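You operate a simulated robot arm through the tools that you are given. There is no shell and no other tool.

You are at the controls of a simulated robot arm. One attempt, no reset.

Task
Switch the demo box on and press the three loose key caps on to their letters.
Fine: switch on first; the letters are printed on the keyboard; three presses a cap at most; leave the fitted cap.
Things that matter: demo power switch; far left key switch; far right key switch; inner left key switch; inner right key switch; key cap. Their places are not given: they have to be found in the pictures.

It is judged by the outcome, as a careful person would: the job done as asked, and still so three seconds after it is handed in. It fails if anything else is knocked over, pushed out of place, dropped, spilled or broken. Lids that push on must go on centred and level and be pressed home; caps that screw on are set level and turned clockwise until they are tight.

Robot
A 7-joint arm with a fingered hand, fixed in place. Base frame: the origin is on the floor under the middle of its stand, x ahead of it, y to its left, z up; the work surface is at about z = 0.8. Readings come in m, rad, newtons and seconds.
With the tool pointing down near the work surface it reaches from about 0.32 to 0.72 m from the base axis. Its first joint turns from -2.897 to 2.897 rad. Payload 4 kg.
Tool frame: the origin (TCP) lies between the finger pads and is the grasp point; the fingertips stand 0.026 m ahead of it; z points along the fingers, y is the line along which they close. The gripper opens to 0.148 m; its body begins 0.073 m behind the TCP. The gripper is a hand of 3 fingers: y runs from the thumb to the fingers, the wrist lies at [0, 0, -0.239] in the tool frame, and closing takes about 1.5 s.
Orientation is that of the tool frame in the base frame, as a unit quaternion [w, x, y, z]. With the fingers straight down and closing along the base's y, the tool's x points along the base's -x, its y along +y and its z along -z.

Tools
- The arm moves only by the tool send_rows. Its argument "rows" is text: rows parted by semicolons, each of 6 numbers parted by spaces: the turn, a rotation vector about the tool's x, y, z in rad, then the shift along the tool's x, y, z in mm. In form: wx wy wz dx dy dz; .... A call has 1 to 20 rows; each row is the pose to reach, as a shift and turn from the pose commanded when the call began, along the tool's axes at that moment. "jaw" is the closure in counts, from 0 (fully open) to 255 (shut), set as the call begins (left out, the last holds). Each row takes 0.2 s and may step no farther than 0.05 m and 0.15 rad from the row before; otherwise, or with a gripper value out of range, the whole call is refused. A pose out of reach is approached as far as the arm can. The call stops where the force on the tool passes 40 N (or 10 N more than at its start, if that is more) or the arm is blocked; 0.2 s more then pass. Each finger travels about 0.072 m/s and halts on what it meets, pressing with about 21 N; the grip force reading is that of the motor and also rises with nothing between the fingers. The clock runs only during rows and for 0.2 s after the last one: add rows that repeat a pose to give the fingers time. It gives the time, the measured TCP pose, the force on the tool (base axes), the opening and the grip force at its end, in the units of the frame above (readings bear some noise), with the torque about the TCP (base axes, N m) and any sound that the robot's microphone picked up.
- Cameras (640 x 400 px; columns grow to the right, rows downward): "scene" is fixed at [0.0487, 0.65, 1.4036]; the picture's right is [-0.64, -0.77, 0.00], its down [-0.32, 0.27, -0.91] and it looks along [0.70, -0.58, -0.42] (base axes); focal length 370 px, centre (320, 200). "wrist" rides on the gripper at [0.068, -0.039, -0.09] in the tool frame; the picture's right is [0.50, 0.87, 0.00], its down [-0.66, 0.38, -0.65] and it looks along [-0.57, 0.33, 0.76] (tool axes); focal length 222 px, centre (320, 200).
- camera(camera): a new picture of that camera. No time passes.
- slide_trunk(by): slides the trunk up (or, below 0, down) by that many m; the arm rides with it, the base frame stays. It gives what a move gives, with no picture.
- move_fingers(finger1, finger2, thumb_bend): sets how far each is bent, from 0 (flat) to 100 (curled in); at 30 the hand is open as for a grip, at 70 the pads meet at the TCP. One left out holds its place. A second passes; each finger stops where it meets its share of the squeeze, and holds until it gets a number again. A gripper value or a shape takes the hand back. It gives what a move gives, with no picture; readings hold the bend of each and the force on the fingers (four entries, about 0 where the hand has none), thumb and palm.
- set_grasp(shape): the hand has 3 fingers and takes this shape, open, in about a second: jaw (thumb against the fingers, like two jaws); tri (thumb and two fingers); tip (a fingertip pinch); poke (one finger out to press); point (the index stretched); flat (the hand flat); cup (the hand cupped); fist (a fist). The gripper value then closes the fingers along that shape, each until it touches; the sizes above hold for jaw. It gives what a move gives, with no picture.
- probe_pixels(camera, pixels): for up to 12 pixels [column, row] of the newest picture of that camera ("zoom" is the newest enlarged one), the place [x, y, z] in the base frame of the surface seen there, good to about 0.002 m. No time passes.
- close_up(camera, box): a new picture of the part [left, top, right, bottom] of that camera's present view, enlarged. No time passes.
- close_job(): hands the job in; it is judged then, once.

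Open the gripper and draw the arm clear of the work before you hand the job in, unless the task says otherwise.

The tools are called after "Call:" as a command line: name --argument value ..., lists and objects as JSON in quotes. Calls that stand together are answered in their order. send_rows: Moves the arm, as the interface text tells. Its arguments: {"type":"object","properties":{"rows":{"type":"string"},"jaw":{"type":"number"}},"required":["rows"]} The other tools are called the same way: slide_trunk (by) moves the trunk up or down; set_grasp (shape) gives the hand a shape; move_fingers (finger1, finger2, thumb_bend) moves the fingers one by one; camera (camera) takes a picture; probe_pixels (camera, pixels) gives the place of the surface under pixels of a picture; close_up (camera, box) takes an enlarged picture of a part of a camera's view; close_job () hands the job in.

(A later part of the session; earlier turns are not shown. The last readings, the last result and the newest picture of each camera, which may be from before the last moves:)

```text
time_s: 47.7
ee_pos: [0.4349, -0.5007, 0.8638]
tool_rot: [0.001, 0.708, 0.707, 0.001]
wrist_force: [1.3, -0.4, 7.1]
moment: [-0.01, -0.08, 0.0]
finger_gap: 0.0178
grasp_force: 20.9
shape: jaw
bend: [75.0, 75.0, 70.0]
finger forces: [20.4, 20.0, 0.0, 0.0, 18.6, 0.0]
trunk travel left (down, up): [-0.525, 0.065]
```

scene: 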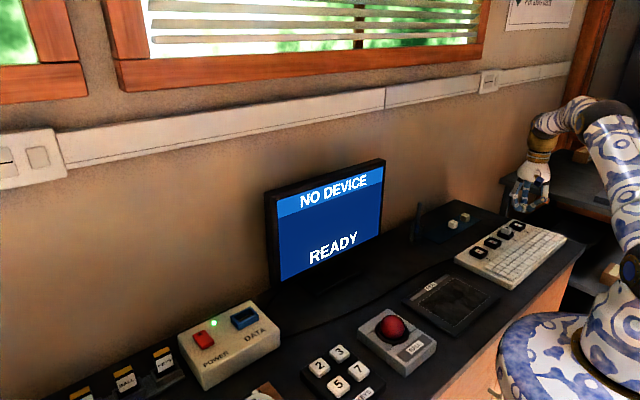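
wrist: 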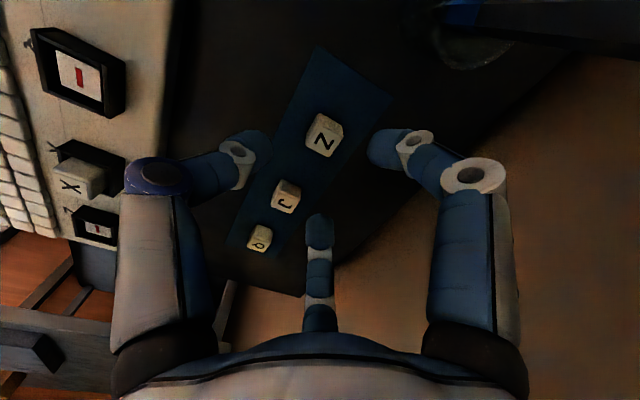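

Contact felt (7 N up). I check the picture before releasing.

Call:
close_up --camera "scene" --box '[505, 210, 533, 230]'

Call:
close_up --camera "wrist" --box '[250, 140, 400, 240]'

```text
16.00 times, centred on (519, 220) of scene
```

zoom: 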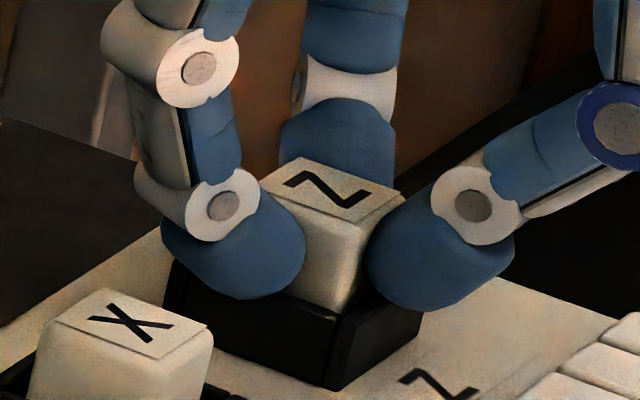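

```text
4.00 times, centred on (325, 190) of wrist
```

zoom: 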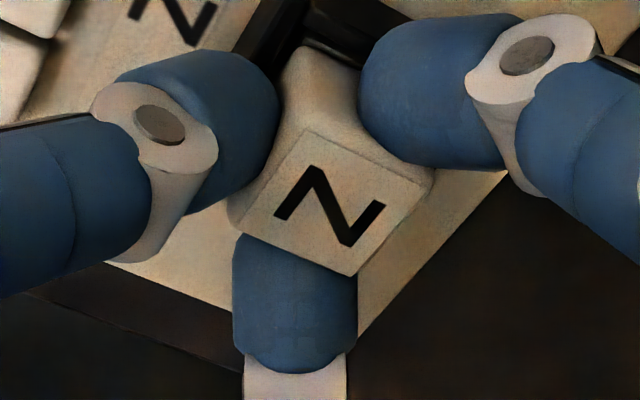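

The cap sits in the box opening, square and level. I open the fingers moderately and look.

Call:
send_rows --rows "0 0 0 0 0 -0.5; 0 0 0 0 0 -0.5; 0 0 0 0 0 -0.5; 0 0 0 0 0 -0.5; 0 0 0 0 0 -0.5" --jaw 175

Call:
close_up --camera "scene" --box '[505, 210, 533, 230]'

Call:
probe_pixels --camera "zoom" --pixels '[[325, 190], [300, 160], [395, 195], [340, 220], [265, 185], [130, 320], [100, 295], [200, 325], [160, 350], [60, 320]]'

```text
time_s: 48.9
ee_pos: [0.4361, -0.5002, 0.8646]
tool_rot: [0.0, 0.708, 0.707, 0.0]
wrist_force: [0.2, 0.0, -0.9]
moment: [0.0, -0.01, 0.0]
finger_gap: 0.0465
grasp_force: 0.0
shape: jaw
bend: [77.0, 77.0, 70.0]
finger forces: [0.0, 0.0, 0.0, 0.0, 0.1, 0.1]
trunk travel left (down, up): [-0.525, 0.065]
```

```text
16.00 times, centred on (519, 220) of scene
```

zoom: 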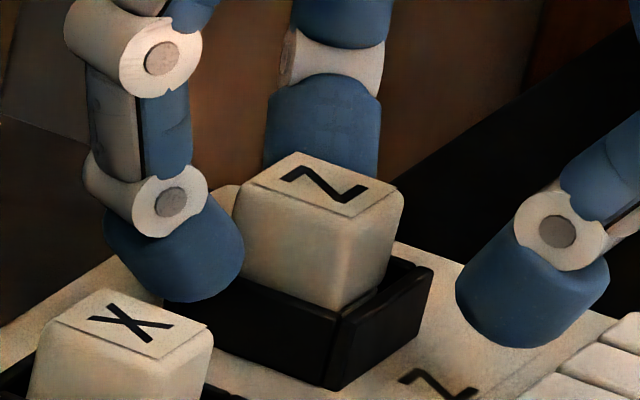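

```text
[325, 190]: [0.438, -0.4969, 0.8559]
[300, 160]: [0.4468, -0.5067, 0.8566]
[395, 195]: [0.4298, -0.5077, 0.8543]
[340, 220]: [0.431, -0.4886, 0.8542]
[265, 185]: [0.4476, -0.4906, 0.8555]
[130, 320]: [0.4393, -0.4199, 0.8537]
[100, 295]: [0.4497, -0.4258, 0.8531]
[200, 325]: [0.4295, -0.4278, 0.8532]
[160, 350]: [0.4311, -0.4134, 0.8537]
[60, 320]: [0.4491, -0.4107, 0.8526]
```

Z sits in the box, level, top at 0.855 versus X at 0.853, centre within 1 mm. I rise clear and change to the poke shape to press it home.

Call:
send_rows --rows "0 0 0 0 0 -10; 0 0 0 0 0 -35; 0 0 0 0 0 -65; 0 0 0 0 0 -65"

Call:
set_grasp --shape "poke"

Call:
close_up --camera "scene" --box '[495, 185, 545, 235]'

Call:
close_up --camera "wrist" --box '[220, 100, 420, 240]'

```text
time_s: 49.9
ee_pos: [0.4369, -0.5009, 0.9275]
tool_rot: [-0.001, 0.708, 0.706, 0.0]
wrist_force: [0.5, -0.4, 0.0]
moment: [0.02, -0.01, -0.02]
finger_gap: 0.0462
grasp_force: 0.1
shape: jaw
bend: [77.0, 77.0, 70.0]
finger forces: [0.0, 0.0, 0.0, 0.0, 0.0, 0.0]
trunk travel left (down, up): [-0.525, 0.065]
```

```text
time_s: 50.8
ee_pos: [0.4371, -0.5006, 0.9275]
tool_rot: [0.0, 0.707, 0.707, -0.001]
wrist_force: [0.0, 0.1, -0.8]
moment: [0.02, 0.0, 0.03]
finger_gap: 0.0002
grasp_force: 0.1
shape: poke
bend: [100.0, 100.0, 40.0]
finger forces: [0.0, 0.0, 0.0, 0.0, 0.1, 0.0]
trunk travel left (down, up): [-0.525, 0.065]
```

```text
8.00 times, centred on (520, 210) of scene
```

zoom: 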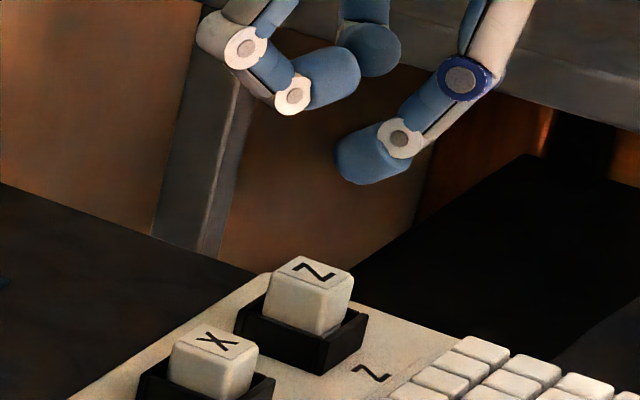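

```text
2.86 times, centred on (320, 170) of wrist
```

zoom: 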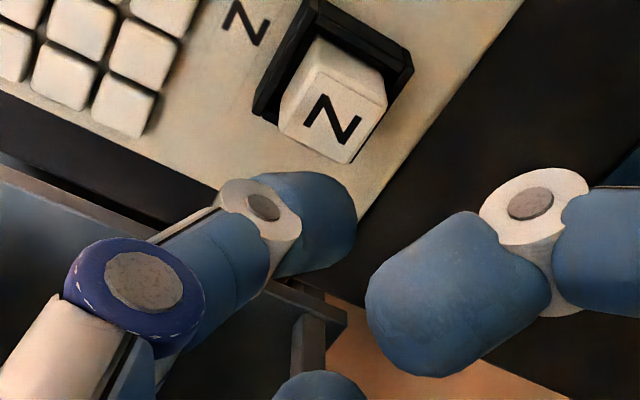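

I locate the thumb tip precisely relative to the cap below.

Call:
close_up --camera "scene" --box '[515, 193, 541, 211]'

Call:
probe_pixels --camera "zoom" --pixels '[[260, 250], [230, 230], [250, 290], [290, 270], [215, 260], [230, 290], [320, 250], [280, 220], [205, 235]]'

```text
16.00 times, centred on (528, 202) of scene
```

zoom: 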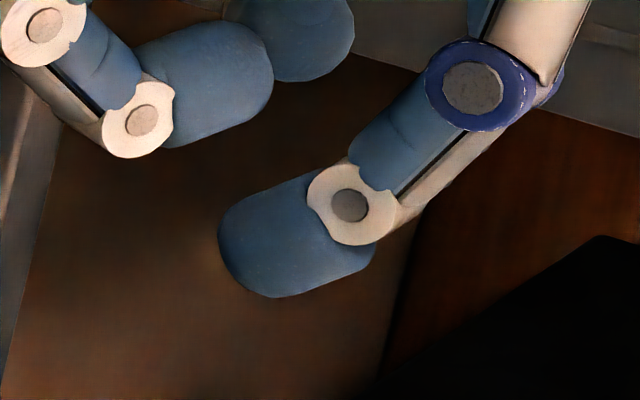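

```text
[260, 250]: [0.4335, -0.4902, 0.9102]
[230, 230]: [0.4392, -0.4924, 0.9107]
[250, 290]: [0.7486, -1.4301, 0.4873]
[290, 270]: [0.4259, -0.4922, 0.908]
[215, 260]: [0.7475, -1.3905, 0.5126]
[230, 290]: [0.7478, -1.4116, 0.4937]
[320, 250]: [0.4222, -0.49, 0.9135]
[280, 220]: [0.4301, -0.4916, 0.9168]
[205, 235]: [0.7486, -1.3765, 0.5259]
```

The thumb's lowest point is about 25.5 mm below and 2.5 mm in −x of the TCP. I shift to bring it over Z's centre (0.4388,-0.4985) and descend to just above the cap.

Call:
send_rows --rows "0 0 0 1.8 3.5 15; 0 0 0 1.8 3.5 32; 0 0 0 1.8 3.5 42; 0 0 0 1.8 3.5 42"

Call:
close_up --camera "scene" --box '[500, 205, 540, 232]'

Call:
close_up --camera "wrist" --box '[220, 100, 420, 240]'

```text
time_s: 51.8
ee_pos: [0.44, -0.4985, 0.8869]
tool_rot: [0.0, 0.708, 0.706, -0.001]
wrist_force: [-0.8, -0.1, -0.1]
moment: [-0.01, -0.01, 0.0]
finger_gap: 0.0001
grasp_force: 0.0
shape: poke
bend: [100.0, 100.0, 40.0]
finger forces: [0.0, 0.1, 0.0, 0.2, 0.0, 0.1]
trunk travel left (down, up): [-0.525, 0.065]
```

```text
14.81 times, centred on (520, 218) of scene
```

zoom: 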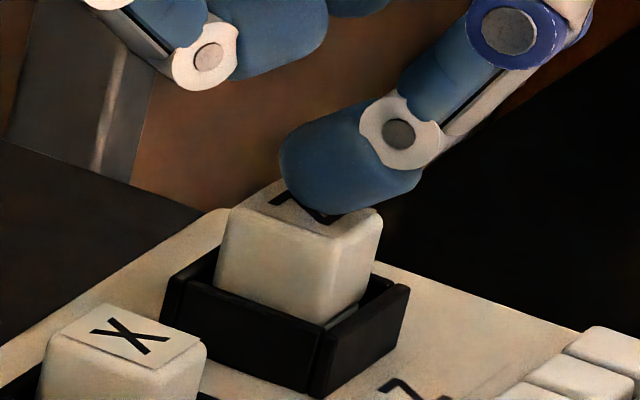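

```text
2.86 times, centred on (320, 170) of wrist
```

zoom: 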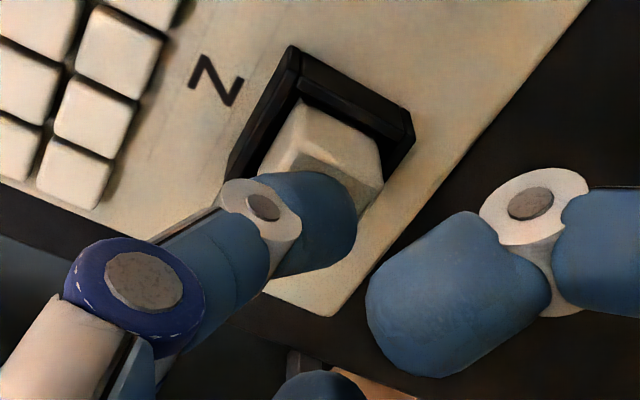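

The tip is over the cap. I press down in 1 mm steps to 9 mm and read the force.

Call:
send_rows --rows "0 0 0 0 0 3; 0 0 0 0 0 5; 0 0 0 0 0 6; 0 0 0 0 0 7; 0 0 0 0 0 8; 0 0 0 0 0 9"

Call:
close_up --camera "scene" --box '[500, 205, 540, 232]'

```text
time_s: 53.2
ee_pos: [0.4387, -0.4996, 0.8777]
tool_rot: [0.0, 0.707, 0.707, -0.001]
wrist_force: [-0.5, -1.1, 1.2]
moment: [-0.01, 0.02, -0.02]
finger_gap: 0.0001
grasp_force: 0.0
shape: poke
bend: [100.0, 100.0, 40.0]
finger forces: [0.0, 0.0, 0.0, 0.1, 1.6, 0.0]
trunk travel left (down, up): [-0.525, 0.065]
```

```text
14.81 times, centred on (520, 218) of scene
```

zoom: 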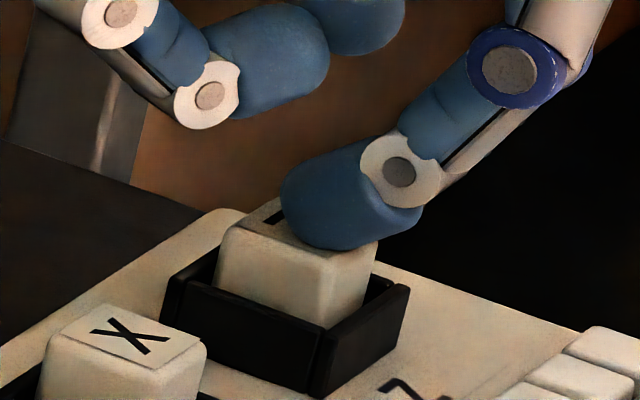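

Contact has just begun (1.6 N). I probe thumb and cap surfaces to confirm where the contact lies.

Call:
probe_pixels --camera "zoom" --pixels '[[262, 212], [245, 212], [330, 240], [335, 255], [290, 190], [300, 220], [320, 235], [345, 240], [375, 230], [365, 248], [240, 222], [150, 335]]'

Call:
close_up --camera "wrist" --box '[240, 100, 400, 200]'

```text
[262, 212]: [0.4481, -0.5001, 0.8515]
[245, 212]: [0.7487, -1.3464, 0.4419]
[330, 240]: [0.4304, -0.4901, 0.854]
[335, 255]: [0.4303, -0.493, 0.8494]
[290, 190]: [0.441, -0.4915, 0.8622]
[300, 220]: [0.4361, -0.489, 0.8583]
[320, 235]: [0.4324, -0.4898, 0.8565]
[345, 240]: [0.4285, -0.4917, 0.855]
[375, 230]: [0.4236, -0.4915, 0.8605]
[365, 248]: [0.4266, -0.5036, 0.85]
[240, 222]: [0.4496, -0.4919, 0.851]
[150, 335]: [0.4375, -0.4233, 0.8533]
```

```text
4.00 times, centred on (320, 150) of wrist
```

zoom: 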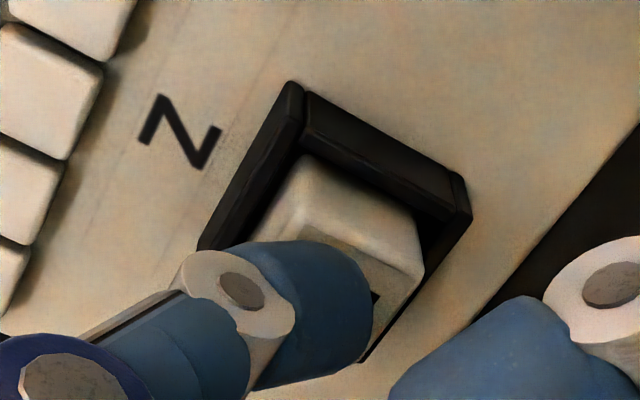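

The cap top has moved down to ≈0.851. I continue pressing 4 mm further in small steps.

Call:
send_rows --rows "0 0 0 0 0 1; 0 0 0 0 0 2; 0 0 0 0 0 3; 0 0 0 0 0 4; 0 0 0 0 0 4"

Call:
close_up --camera "scene" --box '[500, 205, 540, 232]'

Call:
probe_pixels --camera "zoom" --pixels '[[240, 222], [255, 215], [262, 212], [330, 262], [372, 245], [150, 335], [270, 208]]'

```text
time_s: 54.4
ee_pos: [0.4409, -0.499, 0.8754]
tool_rot: [0.0, 0.707, 0.707, 0.0]
wrist_force: [0.7, -0.8, 2.6]
moment: [0.02, 0.01, 0.02]
finger_gap: 0.0
grasp_force: 0.1
shape: poke
bend: [100.0, 100.0, 40.0]
finger forces: [0.0, 0.0, 0.0, 0.0, 2.3, 0.0]
trunk travel left (down, up): [-0.525, 0.065]
```

```text
14.81 times, centred on (520, 218) of scene
```

zoom: 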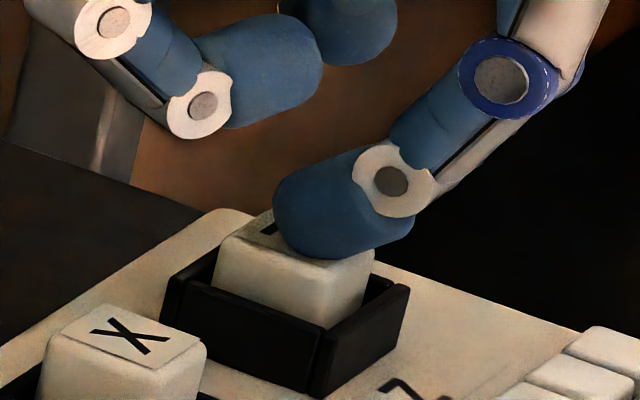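

```text
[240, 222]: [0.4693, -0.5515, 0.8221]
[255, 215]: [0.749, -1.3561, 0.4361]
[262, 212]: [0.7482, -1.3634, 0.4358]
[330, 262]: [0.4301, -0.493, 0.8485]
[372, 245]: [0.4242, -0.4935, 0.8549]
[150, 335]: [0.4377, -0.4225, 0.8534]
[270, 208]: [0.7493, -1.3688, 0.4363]
```

The key is springy: 2.5 N with the cap travelling down. I keep pressing in 1 mm steps until the force rises or a click is heard.

Call:
send_rows --rows "0 0 0 0 0 1; 0 0 0 0 0 2; 0 0 0 0 0 3; 0 0 0 0 0 3"

Call:
close_up --camera "scene" --box '[500, 205, 540, 232]'

```text
time_s: 55.4
ee_pos: [0.4395, -0.4996, 0.872]
tool_rot: [0.002, 0.708, 0.706, 0.0]
wrist_force: [-0.5, 1.6, 11.9]
moment: [0.05, -0.01, 0.02]
finger_gap: 0.0
grasp_force: 0.1
shape: poke
bend: [100.0, 100.0, 40.0]
finger forces: [0.0, 0.1, 0.0, 0.0, 11.1, 0.1]
trunk travel left (down, up): [-0.525, 0.065]
```

```text
14.81 times, centred on (520, 218) of scene
```

zoom: 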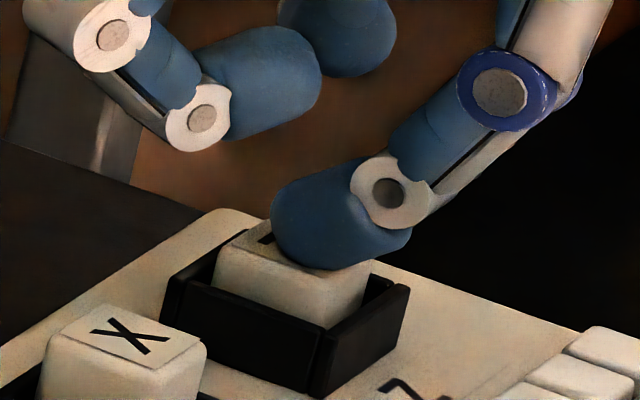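

Force rose to 12 N: the key has bottomed out. I press on in 0.5 mm steps toward ~25 N to snap the cap home.

Call:
send_rows --rows "0 0 0 0 0 0.5; 0 0 0 0 0 1; 0 0 0 0 0 1; 0 0 0 0 0 1.5; 0 0 0 0 0 1.5"

Call:
close_up --camera "scene" --box '[500, 205, 540, 232]'

```text
time_s: 56.6
ee_pos: [0.4385, -0.4989, 0.8711]
tool_rot: [0.0, 0.708, 0.707, 0.0]
wrist_force: [0.6, -2.3, 19.5]
moment: [-0.08, -0.02, -0.01]
finger_gap: 0.0
grasp_force: 0.1
shape: poke
bend: [100.0, 100.0, 40.0]
finger forces: [0.0, 0.1, 0.0, 0.1, 20.5, 0.1]
trunk travel left (down, up): [-0.525, 0.065]
```

```text
14.81 times, centred on (520, 218) of scene
```

zoom: 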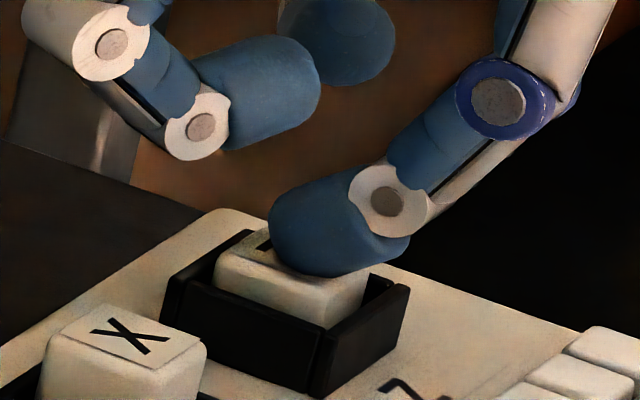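

20 N and still moving slightly. I add another 1 mm in small steps.

Call:
send_rows --rows "0 0 0 0 0 0.4; 0 0 0 0 0 0.8; 0 0 0 0 0 0.8; 0 0 0 0 0 1.2; 0 0 0 0 0 1.2"

Call:
close_up --camera "scene" --box '[500, 205, 540, 232]'

```text
time_s: 57.8
ee_pos: [0.4369, -0.4982, 0.8693]
tool_rot: [0.001, 0.708, 0.706, 0.0]
wrist_force: [-3.1, -5.4, 28.4]
moment: [-0.16, 0.01, 0.02]
finger_gap: 0.0001
grasp_force: 0.0
shape: poke
bend: [100.0, 100.0, 91.0]
finger forces: [0.1, 0.0, 0.1, 0.1, 28.0, 0.1]
trunk travel left (down, up): [-0.525, 0.065]
```

```text
14.81 times, centred on (520, 218) of scene
```

zoom: 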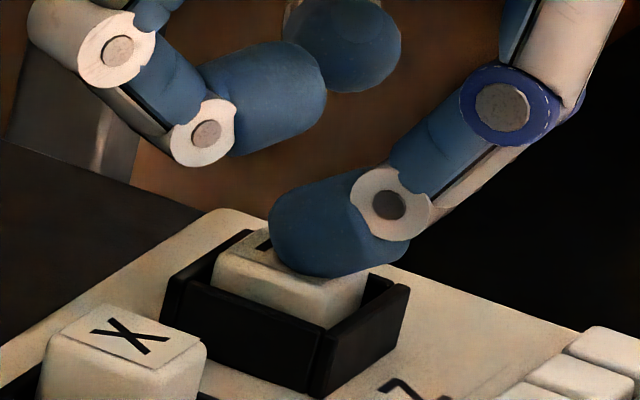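

28 N reached and the thumb starts to give; no click reported. I raise to see at what height the cap comes to rest.

Call:
send_rows --rows "0 0 0 0 0 -5; 0 0 0 0 0 -15; 0 0 0 0 0 -45; 0 0 0 0 0 -45"

Call:
close_up --camera "scene" --box '[500, 210, 540, 235]'

Call:
probe_pixels --camera "zoom" --pixels '[[290, 145], [275, 115], [375, 155], [325, 185], [230, 145], [145, 283], [300, 165], [330, 150], [250, 150]]'

```text
time_s: 58.8
ee_pos: [0.4406, -0.4972, 0.9136]
tool_rot: [0.0, 0.708, 0.706, -0.001]
wrist_force: [-0.8, -0.4, 0.3]
moment: [0.03, 0.0, 0.0]
finger_gap: 0.0
grasp_force: 0.1
shape: poke
bend: [100.0, 100.0, 40.0]
finger forces: [0.0, 0.0, 0.0, 0.1, 0.0, 0.0]
trunk travel left (down, up): [-0.525, 0.065]
```

```text
16.00 times, centred on (520, 222) of scene
```

zoom: 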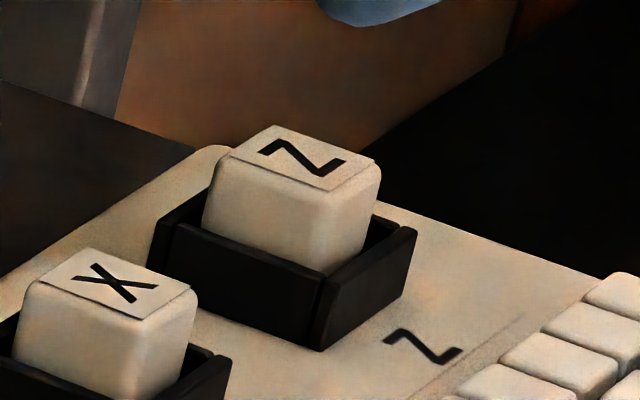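

```text
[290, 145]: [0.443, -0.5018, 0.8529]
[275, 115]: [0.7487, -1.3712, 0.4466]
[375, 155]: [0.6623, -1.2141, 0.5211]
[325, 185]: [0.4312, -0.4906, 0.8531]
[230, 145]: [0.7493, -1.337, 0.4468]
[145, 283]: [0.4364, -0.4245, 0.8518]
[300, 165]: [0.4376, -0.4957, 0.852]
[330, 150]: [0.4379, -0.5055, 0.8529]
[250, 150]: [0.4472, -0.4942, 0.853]
```

Z now rests at 0.853, the same as the fitted X, and level. I compare Z and X side by side in close-ups.

Call:
close_up --camera "scene" --box '[506, 212, 532, 232]'

Call:
close_up --camera "scene" --box '[494, 219, 520, 239]'

Call:
camera --camera "wrist"

Call:
close_up --camera "wrist" --box '[220, 60, 420, 200]'

```text
16.00 times, centred on (519, 222) of scene
```

zoom: 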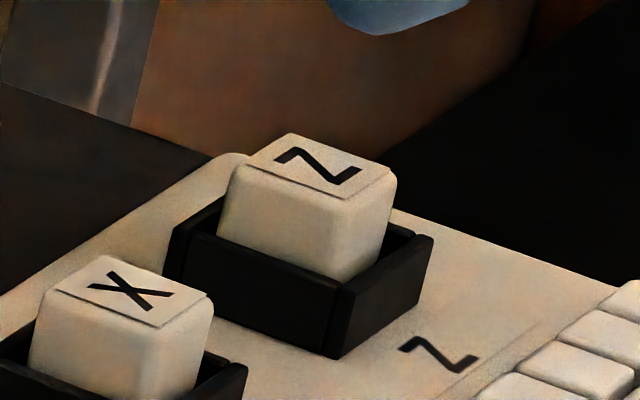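

```text
16.00 times, centred on (507, 229) of scene
```

zoom: 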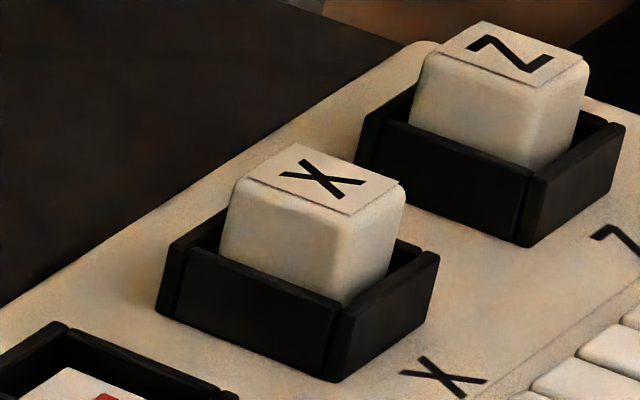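

```text
taken
```

wrist: 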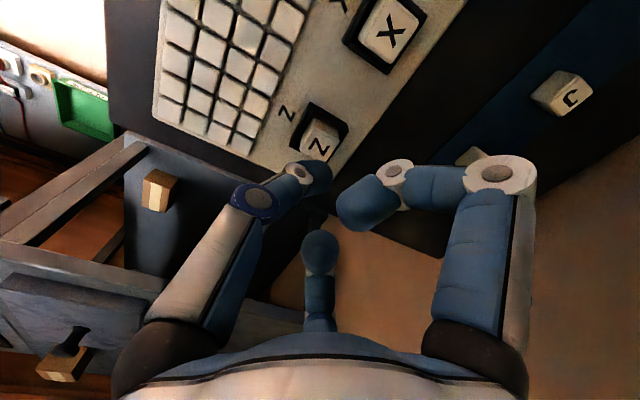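

```text
2.86 times, centred on (320, 130) of wrist
```

zoom: 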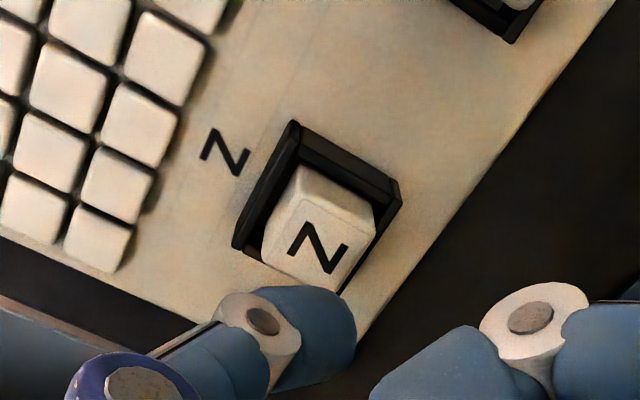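

Z looks just like X. I take a careful height comparison with several top points on each.

Call:
close_up --camera "scene" --box '[494, 214, 532, 238]'

Call:
probe_pixels --camera "zoom" --pixels '[[405, 105], [390, 90], [430, 110], [410, 125], [420, 95], [395, 112], [210, 230], [195, 215], [235, 235], [215, 250], [225, 220], [200, 238]]'

```text
16.00 times, centred on (513, 226) of scene
```

zoom: 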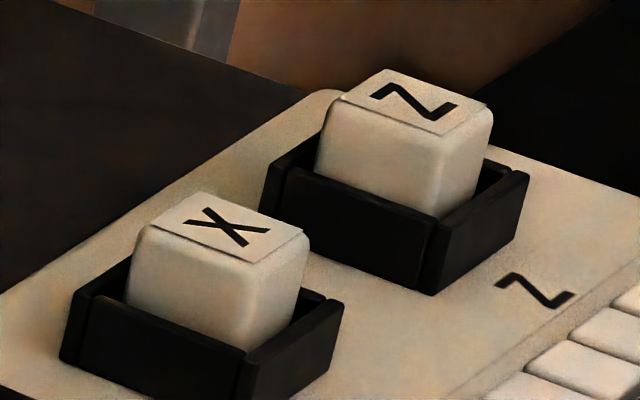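

```text
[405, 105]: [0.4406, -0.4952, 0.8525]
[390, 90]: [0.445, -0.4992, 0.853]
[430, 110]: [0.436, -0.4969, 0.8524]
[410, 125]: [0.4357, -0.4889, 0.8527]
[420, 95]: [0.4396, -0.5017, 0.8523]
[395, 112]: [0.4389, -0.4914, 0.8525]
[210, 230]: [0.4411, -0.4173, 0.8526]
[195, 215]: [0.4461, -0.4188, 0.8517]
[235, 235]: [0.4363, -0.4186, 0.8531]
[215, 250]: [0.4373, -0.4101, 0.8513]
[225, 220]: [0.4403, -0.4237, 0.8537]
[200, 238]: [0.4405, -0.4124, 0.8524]
```

Z (0.8526) and X (0.8525) stand equally high, so Z is home. Next is J: I raise, return to jaw shape, and move over J with a slight 5° outward tilt because it lies near the reach limit.

Call:
send_rows --rows "0 0 0 0 0 -23; 0 0 0 0 0 -46; 0 0 0 0 0 -46"

Call:
set_grasp --shape "jaw"

Call:
send_rows --rows "0 0 0 24 30 0; 0 0 0 48 60 0; -0.03 0 0 72 90 0; -0.06 0 0 96 120 10; -0.0873 0 0 119 151 25; -0.0873 0 0 119 151 50; -0.0873 0 0 119 151 60; -0.0873 0 0 119 151 60" --jaw 150

Call:
close_up --camera "scene" --box '[410, 170, 490, 245]'

Call:
close_up --camera "wrist" --box '[220, 80, 440, 220]'

```text
time_s: 59.6
ee_pos: [0.4415, -0.4997, 0.9583]
tool_rot: [-0.001, 0.707, 0.707, 0.0]
wrist_force: [0.0, -0.8, 0.1]
moment: [-0.04, -0.01, 0.01]
finger_gap: 0.0001
grasp_force: 0.1
shape: poke
bend: [100.0, 100.0, 40.0]
finger forces: [0.0, 0.0, 0.1, 0.1, 0.0, 0.0]
trunk travel left (down, up): [-0.525, 0.065]
```

```text
time_s: 60.5
ee_pos: [0.4407, -0.4998, 0.9585]
tool_rot: [0.0, 0.707, 0.707, 0.0]
wrist_force: [0.3, -0.5, 0.2]
moment: [-0.01, -0.02, 0.04]
finger_gap: 0.148
grasp_force: 0.0
shape: jaw
bend: [30.0, 30.0, 30.0]
finger forces: [0.1, 0.0, 0.0, 0.0, 0.0, 0.0]
trunk travel left (down, up): [-0.525, 0.065]
```

```text
time_s: 62.3
ee_pos: [0.5906, -0.3805, 0.9006]
tool_rot: [0.031, 0.707, 0.706, 0.031]
wrist_force: [-0.3, 0.0, 0.0]
moment: [-0.03, -0.02, -0.03]
finger_gap: 0.0615
grasp_force: 0.0
shape: jaw
bend: [77.0, 77.0, 70.0]
finger forces: [0.0, 0.0, 0.1, 0.2, 0.0, 0.0]
trunk travel left (down, up): [-0.525, 0.065]
```

```text
5.33 times, centred on (450, 208) of scene
```

zoom: 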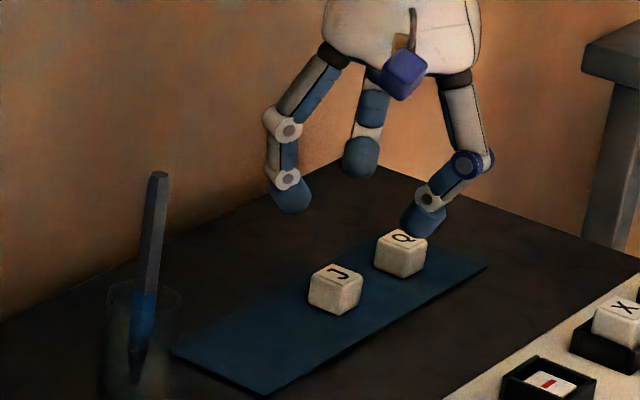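

```text
2.86 times, centred on (330, 150) of wrist
```

zoom: 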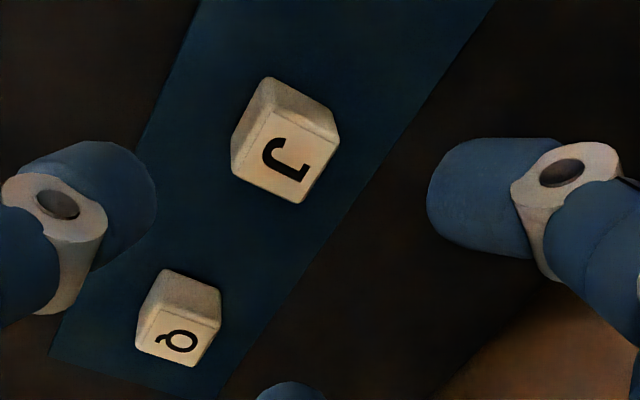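

Reached without limit warnings. I probe J's top corners from both cameras to refine before descending.

Call:
probe_pixels --camera "zoom" --pixels '[[272, 110], [335, 142], [303, 200], [238, 175], [288, 158]]'

Call:
close_up --camera "scene" --box '[435, 210, 467, 230]'

Call:
probe_pixels --camera "zoom" --pixels '[[320, 200], [300, 180], [350, 210], [310, 230], [270, 210]]'

```text
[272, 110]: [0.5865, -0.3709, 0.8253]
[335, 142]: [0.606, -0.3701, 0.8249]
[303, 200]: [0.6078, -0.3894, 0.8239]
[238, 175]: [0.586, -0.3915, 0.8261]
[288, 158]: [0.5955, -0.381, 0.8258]
```

```text
16.00 times, centred on (451, 220) of scene
```

zoom: 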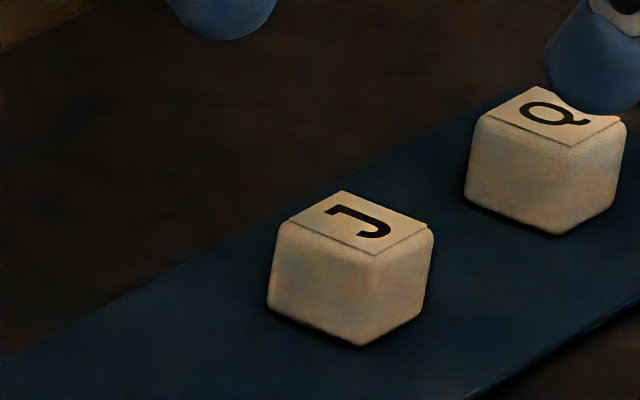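

```text
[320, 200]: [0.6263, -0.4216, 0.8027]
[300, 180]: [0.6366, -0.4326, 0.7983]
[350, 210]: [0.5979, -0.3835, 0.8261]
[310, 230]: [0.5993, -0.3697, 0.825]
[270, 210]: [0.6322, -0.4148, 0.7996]
```

J's centre is about (0.594,-0.380). I descend to the grip height (TCP z≈0.8365) with the hand half open, then check.

Call:
send_rows --rows "0 0 0 0 -1.2 19.9; 0 0 0 0 -2.5 39.8; 0 0 0 0 -3.3 54.8; 0 0 0 0 -4.1 63.8; 0 0 0 0 -4.1 63.8"

Call:
close_up --camera "scene" --box '[430, 200, 475, 235]'

Call:
close_up --camera "wrist" --box '[240, 120, 420, 240]'

```text
time_s: 63.5
ee_pos: [0.5922, -0.382, 0.8358]
tool_rot: [0.03, 0.707, 0.706, 0.031]
wrist_force: [-0.3, -0.4, 0.0]
moment: [-0.01, -0.01, -0.02]
finger_gap: 0.0613
grasp_force: 0.0
shape: jaw
bend: [77.0, 77.0, 70.0]
finger forces: [0.1, 0.1, 0.0, 0.0, 0.0, 0.0]
trunk travel left (down, up): [-0.525, 0.065]
```

```text
11.43 times, centred on (452, 218) of scene
```

zoom: 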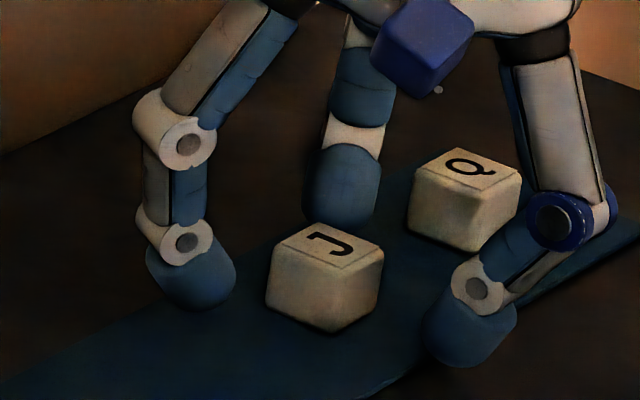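

```text
3.33 times, centred on (330, 180) of wrist
```

zoom: 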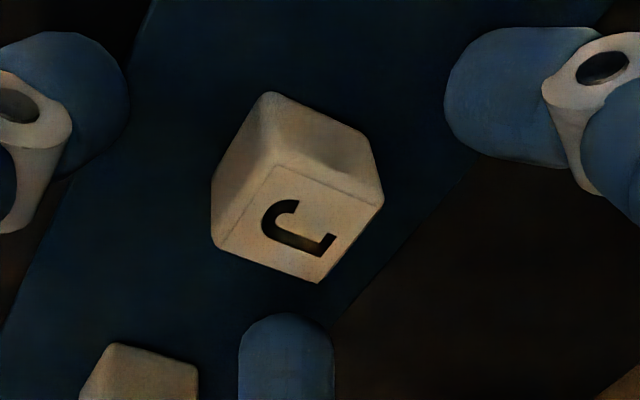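

The fingers surround J with space to Q. I close and lift 40 mm, moving slightly inward as I rise.

Call:
send_rows --rows "0 0 0 0 0 0; 0 0 0 0 0 0; 0 0 0 0 0 0; 0 0 0 0 0 0; 0 0 0 0 0 0; 0 0 0 0 0 0; 0 0 0 0 0 0" --jaw 255

Call:
send_rows --rows "0 0 0 0 0.4 -5; 0 0 0 0 1.7 -20; 0 0 0 0 -6 -40; 0 0 0 0 -6 -40"

Call:
close_up --camera "scene" --box '[430, 200, 475, 230]'

Call:
close_up --camera "wrist" --box '[240, 140, 420, 250]'

```text
time_s: 65.1
ee_pos: [0.5913, -0.3804, 0.8352]
tool_rot: [0.03, 0.707, 0.705, 0.031]
wrist_force: [-1.0, -0.8, 0.0]
moment: [0.03, 0.0, 0.0]
finger_gap: 0.02
grasp_force: 21.2
shape: jaw
bend: [75.0, 75.0, 70.0]
finger forces: [16.6, 16.4, 0.0, 0.0, 17.7, 0.0]
trunk travel left (down, up): [-0.525, 0.065]
```

```text
time_s: 66.1
ee_pos: [0.5835, -0.3794, 0.8769]
tool_rot: [0.031, 0.707, 0.706, 0.031]
wrist_force: [0.3, -0.2, 0.5]
moment: [-0.01, -0.02, 0.0]
finger_gap: 0.02
grasp_force: 21.1
shape: jaw
bend: [75.0, 75.0, 70.0]
finger forces: [16.6, 16.5, 0.0, 0.0, 17.8, 0.1]
trunk travel left (down, up): [-0.525, 0.065]
```

```text
13.33 times, centred on (452, 215) of scene
```

zoom: 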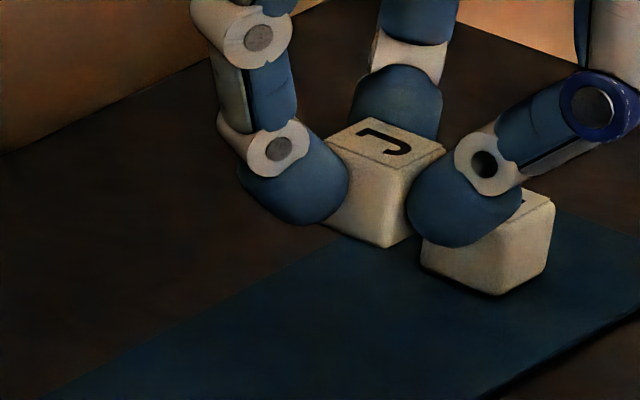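

```text
3.56 times, centred on (330, 195) of wrist
```

zoom: 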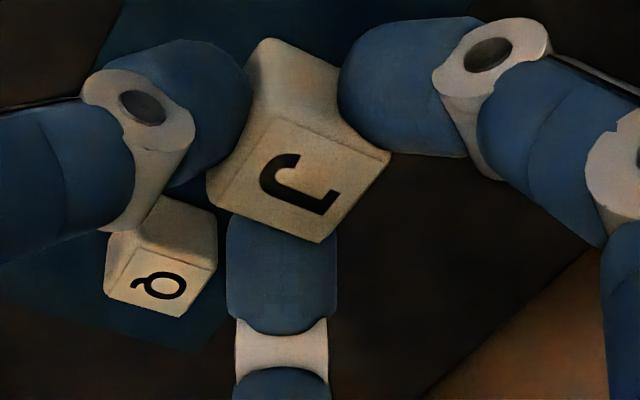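

J is held. I probe its top corners for level, yaw and centre.

Call:
close_up --camera "scene" --box '[430, 200, 475, 230]'

Call:
probe_pixels --camera "zoom" --pixels '[[373, 121], [438, 150], [391, 169], [333, 146], [385, 146], [390, 180], [387, 240], [300, 215], [450, 240], [290, 200]]'

```text
13.33 times, centred on (452, 215) of scene
```

zoom: 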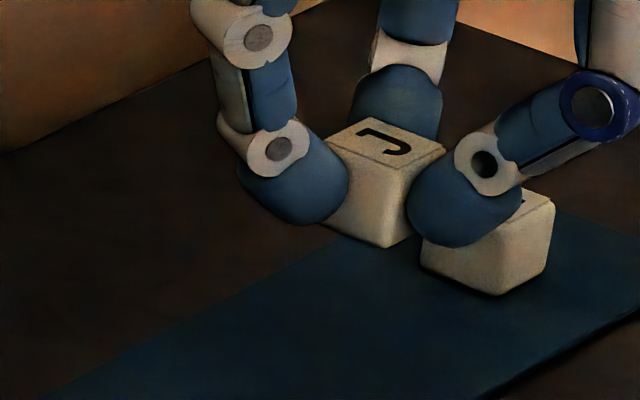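

```text
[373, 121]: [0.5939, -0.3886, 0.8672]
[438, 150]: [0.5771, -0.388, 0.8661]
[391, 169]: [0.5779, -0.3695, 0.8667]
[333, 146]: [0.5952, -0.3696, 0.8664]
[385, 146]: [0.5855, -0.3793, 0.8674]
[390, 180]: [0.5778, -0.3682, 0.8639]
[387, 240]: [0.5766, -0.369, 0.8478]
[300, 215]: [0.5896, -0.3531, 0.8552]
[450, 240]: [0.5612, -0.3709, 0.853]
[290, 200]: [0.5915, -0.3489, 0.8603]
```

J is level and square, centre (0.5860,-0.3789), top 0.867. I raise 30 mm and carry it over the far left switch at (0.4393,-0.2595).

Call:
send_rows --rows "0 0 0 0 2.6 -29.9; 0 0 0 23.9 -26.6 -32.5; 0 0 0 47.8 -55.8 -35; 0 0 0 71.6 -85.1 -37.6; 0 0 0 95.5 -114.3 -40.1; 0 0 0 119.4 -143.5 -42.7; 0 0 0 119.4 -143.5 -42.7"

Call:
close_up --camera "scene" --box '[465, 215, 513, 265]'

```text
time_s: 67.7
ee_pos: [0.433, -0.2612, 0.9059]
tool_rot: [0.031, 0.707, 0.705, 0.03]
wrist_force: [-0.1, -1.0, 0.1]
moment: [0.01, 0.03, 0.01]
finger_gap: 0.0197
grasp_force: 21.2
shape: jaw
bend: [75.0, 75.0, 70.0]
finger forces: [16.6, 16.5, 0.1, 0.1, 17.3, 0.1]
trunk travel left (down, up): [-0.525, 0.065]
```

```text
8.00 times, centred on (489, 240) of scene
```

zoom: 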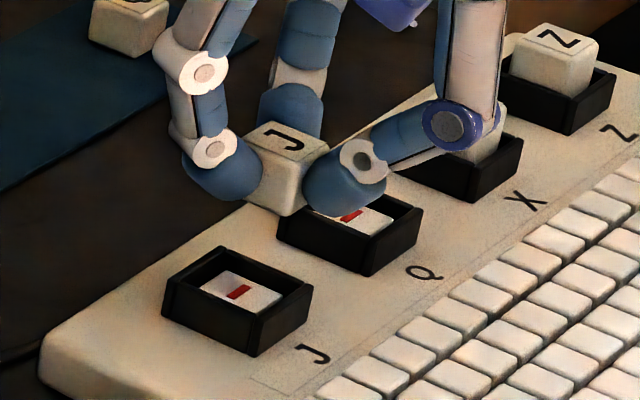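

Now I lower 28 mm straight down so the cap bottom is just above the rims, then check alignment.

Call:
send_rows --rows "0 0 0 0 -1.2 14; 0 0 0 0 -2.1 24; 0 0 0 0 -2.4 27.9; 0 0 0 0 -2.4 27.9"

Call:
close_up --camera "scene" --box '[465, 225, 509, 262]'

Call:
close_up --camera "wrist" --box '[240, 130, 420, 250]'

```text
time_s: 68.7
ee_pos: [0.4359, -0.2609, 0.8769]
tool_rot: [0.031, 0.707, 0.706, 0.03]
wrist_force: [0.6, 0.7, 0.9]
moment: [-0.02, 0.0, 0.01]
finger_gap: 0.0199
grasp_force: 21.1
shape: jaw
bend: [75.0, 75.0, 70.0]
finger forces: [16.6, 16.5, 0.1, 0.0, 17.2, 0.0]
trunk travel left (down, up): [-0.525, 0.065]
```

```text
10.81 times, centred on (487, 244) of scene
```

zoom: 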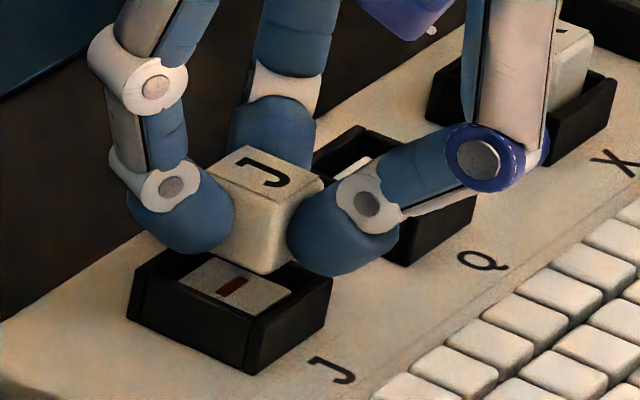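

```text
3.33 times, centred on (330, 190) of wrist
```

zoom: 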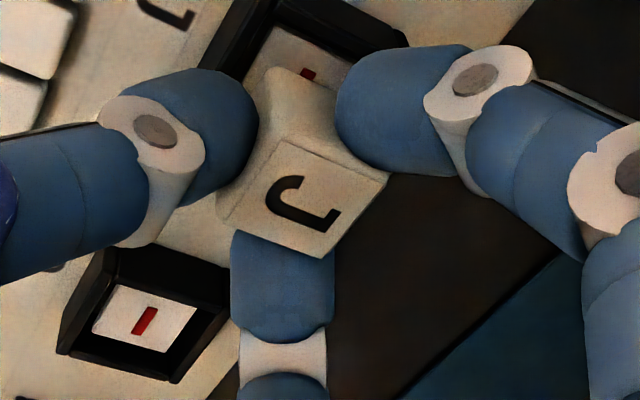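

I probe J's top corners and the box rim corners in the scene view.

Call:
close_up --camera "scene" --box '[465, 225, 509, 262]'

Call:
probe_pixels --camera "zoom" --pixels '[[250, 150], [318, 183], [270, 202], [212, 175], [262, 175], [140, 275], [250, 318], [328, 280], [165, 255], [230, 287], [262, 262]]'

```text
10.81 times, centred on (487, 244) of scene
```

zoom: 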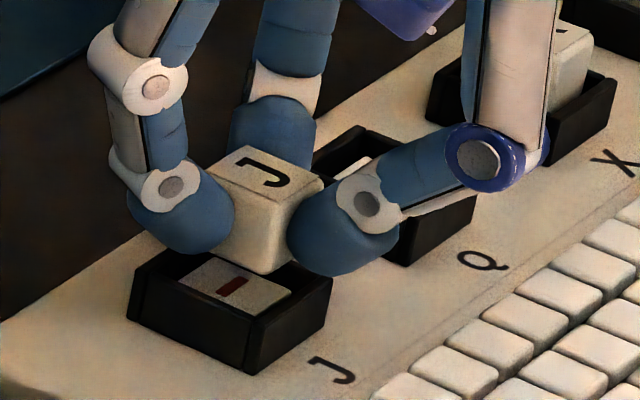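

```text
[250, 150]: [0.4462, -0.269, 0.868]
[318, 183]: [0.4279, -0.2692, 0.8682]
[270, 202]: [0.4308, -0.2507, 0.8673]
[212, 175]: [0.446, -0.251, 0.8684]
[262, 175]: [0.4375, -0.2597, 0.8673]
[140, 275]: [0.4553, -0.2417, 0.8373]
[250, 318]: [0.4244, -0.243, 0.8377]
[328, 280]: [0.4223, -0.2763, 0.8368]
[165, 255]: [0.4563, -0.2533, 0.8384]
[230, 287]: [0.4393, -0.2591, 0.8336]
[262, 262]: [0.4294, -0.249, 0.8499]
```

J's centre is (0.4377,-0.2600); target (0.4393,-0.2593). I correct by +1.3/+0.5 mm and lower 12 mm in steps.

Call:
send_rows --rows "0 0 0 0.5 1.3 0.1; 0 0 0 0.5 0.95 4.1; 0 0 0 0.5 0.6 8.1; 0 0 0 0.5 0.43 10.1; 0 0 0 0.5 0.34 11.1; 0 0 0 0.5 0.34 11.1"

Call:
close_up --camera "scene" --box '[468, 232, 508, 262]'

Call:
probe_pixels --camera "zoom" --pixels '[[257, 125], [335, 160], [280, 185], [215, 152], [270, 155]]'

```text
time_s: 70.1
ee_pos: [0.4385, -0.2592, 0.8667]
tool_rot: [0.032, 0.707, 0.706, 0.031]
wrist_force: [-0.8, -0.4, 0.4]
moment: [0.02, 0.0, -0.01]
finger_gap: 0.0199
grasp_force: 20.7
shape: jaw
bend: [75.0, 75.0, 70.0]
finger forces: [16.6, 16.4, 0.0, 0.0, 17.1, 0.1]
trunk travel left (down, up): [-0.525, 0.065]
```

```text
13.33 times, centred on (488, 247) of scene
```

zoom: 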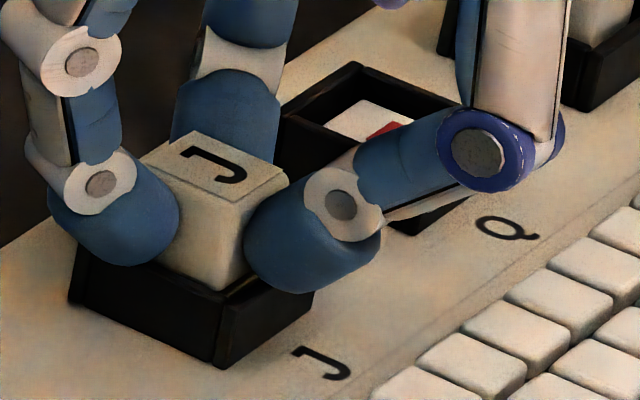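

```text
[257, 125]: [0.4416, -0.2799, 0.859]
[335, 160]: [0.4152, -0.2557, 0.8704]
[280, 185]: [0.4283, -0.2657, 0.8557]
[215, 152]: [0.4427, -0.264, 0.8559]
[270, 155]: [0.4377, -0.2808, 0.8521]
```

Cap top is at ≈0.856. I probe its corners again now.

Call:
probe_pixels --camera "zoom" --pixels '[[192, 135], [283, 178], [230, 203], [150, 163], [215, 168], [225, 283], [270, 280], [340, 130]]'

Call:
close_up --camera "wrist" --box '[240, 130, 420, 250]'

```text
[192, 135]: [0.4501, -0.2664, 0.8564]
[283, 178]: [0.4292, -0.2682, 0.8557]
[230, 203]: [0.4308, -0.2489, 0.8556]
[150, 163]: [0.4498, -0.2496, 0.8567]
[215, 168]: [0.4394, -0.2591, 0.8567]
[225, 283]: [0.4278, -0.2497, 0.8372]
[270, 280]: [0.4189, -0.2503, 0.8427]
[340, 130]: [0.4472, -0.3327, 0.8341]
```

```text
3.33 times, centred on (330, 190) of wrist
```

zoom: 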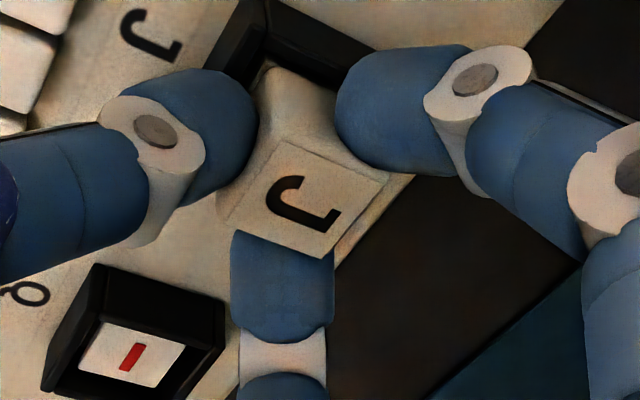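

Centre (0.440,-0.2583), top 0.856. I nudge −0.4/−0.6 mm and lower a further 1.5 mm to feel the stem.

Call:
send_rows --rows "0 0 0 -0.6 -0.4 0; 0 0 0 -0.6 -0.45 0.5; 0 0 0 -0.6 -0.5 1; 0 0 0 -0.6 -0.5 1.5; 0 0 0 -0.6 -0.5 1.5"

```text
time_s: 71.3
ee_pos: [0.4375, -0.2602, 0.8648]
tool_rot: [0.032, 0.707, 0.706, 0.031]
wrist_force: [-1.0, 0.1, 3.4]
moment: [0.03, 0.12, -0.02]
finger_gap: 0.0203
grasp_force: 21.5
shape: jaw
bend: [75.0, 75.0, 70.0]
finger forces: [16.6, 16.6, 0.1, 0.0, 21.7, 0.0]
trunk travel left (down, up): [-0.525, 0.065]
```

A light contact is felt (3.4 N, mostly at the thumb). I back off 0.5 mm and open the fingers.

Call:
send_rows --rows "0 0 0 0 0 -0.5; 0 0 0 0 0 -0.5; 0 0 0 0 0 -0.5; 0 0 0 0 0 -0.5; 0 0 0 0 0 -0.5" --jaw 175

Call:
close_up --camera "scene" --box '[468, 232, 508, 262]'

Call:
probe_pixels --camera "zoom" --pixels '[[192, 140], [283, 183], [230, 208], [150, 168], [215, 173]]'

```text
time_s: 72.5
ee_pos: [0.4378, -0.2614, 0.866]
tool_rot: [0.03, 0.707, 0.706, 0.03]
wrist_force: [0.1, 0.3, -0.3]
moment: [0.03, -0.03, -0.02]
finger_gap: 0.0461
grasp_force: 0.1
shape: jaw
bend: [77.0, 77.0, 70.0]
finger forces: [0.0, 0.1, 0.0, 0.1, 0.0, 0.0]
trunk travel left (down, up): [-0.525, 0.065]
```

```text
13.33 times, centred on (488, 247) of scene
```

zoom: 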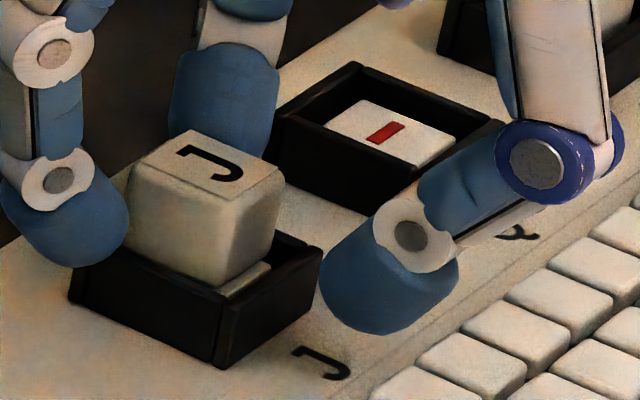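

```text
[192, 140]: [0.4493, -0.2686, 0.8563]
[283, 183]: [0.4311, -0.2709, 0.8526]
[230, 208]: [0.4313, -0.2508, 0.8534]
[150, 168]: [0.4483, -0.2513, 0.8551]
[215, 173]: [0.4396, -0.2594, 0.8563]
```

The −x side of J seems a bit lower than the +x side, and a strip of stem shows at the near side. I zoom in.

Call:
close_up --camera "scene" --box '[470, 238, 494, 260]'

Call:
close_up --camera "wrist" --box '[250, 130, 390, 230]'

```text
16.00 times, centred on (482, 249) of scene
```

zoom: 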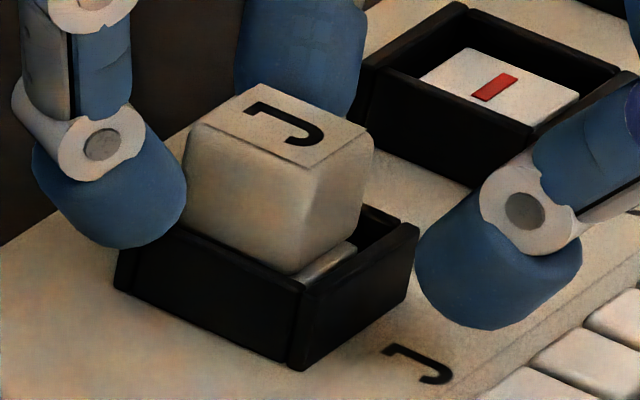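

```text
4.00 times, centred on (320, 180) of wrist
```

zoom: 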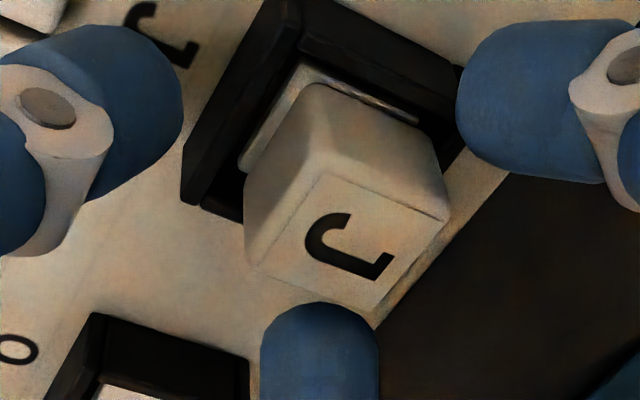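

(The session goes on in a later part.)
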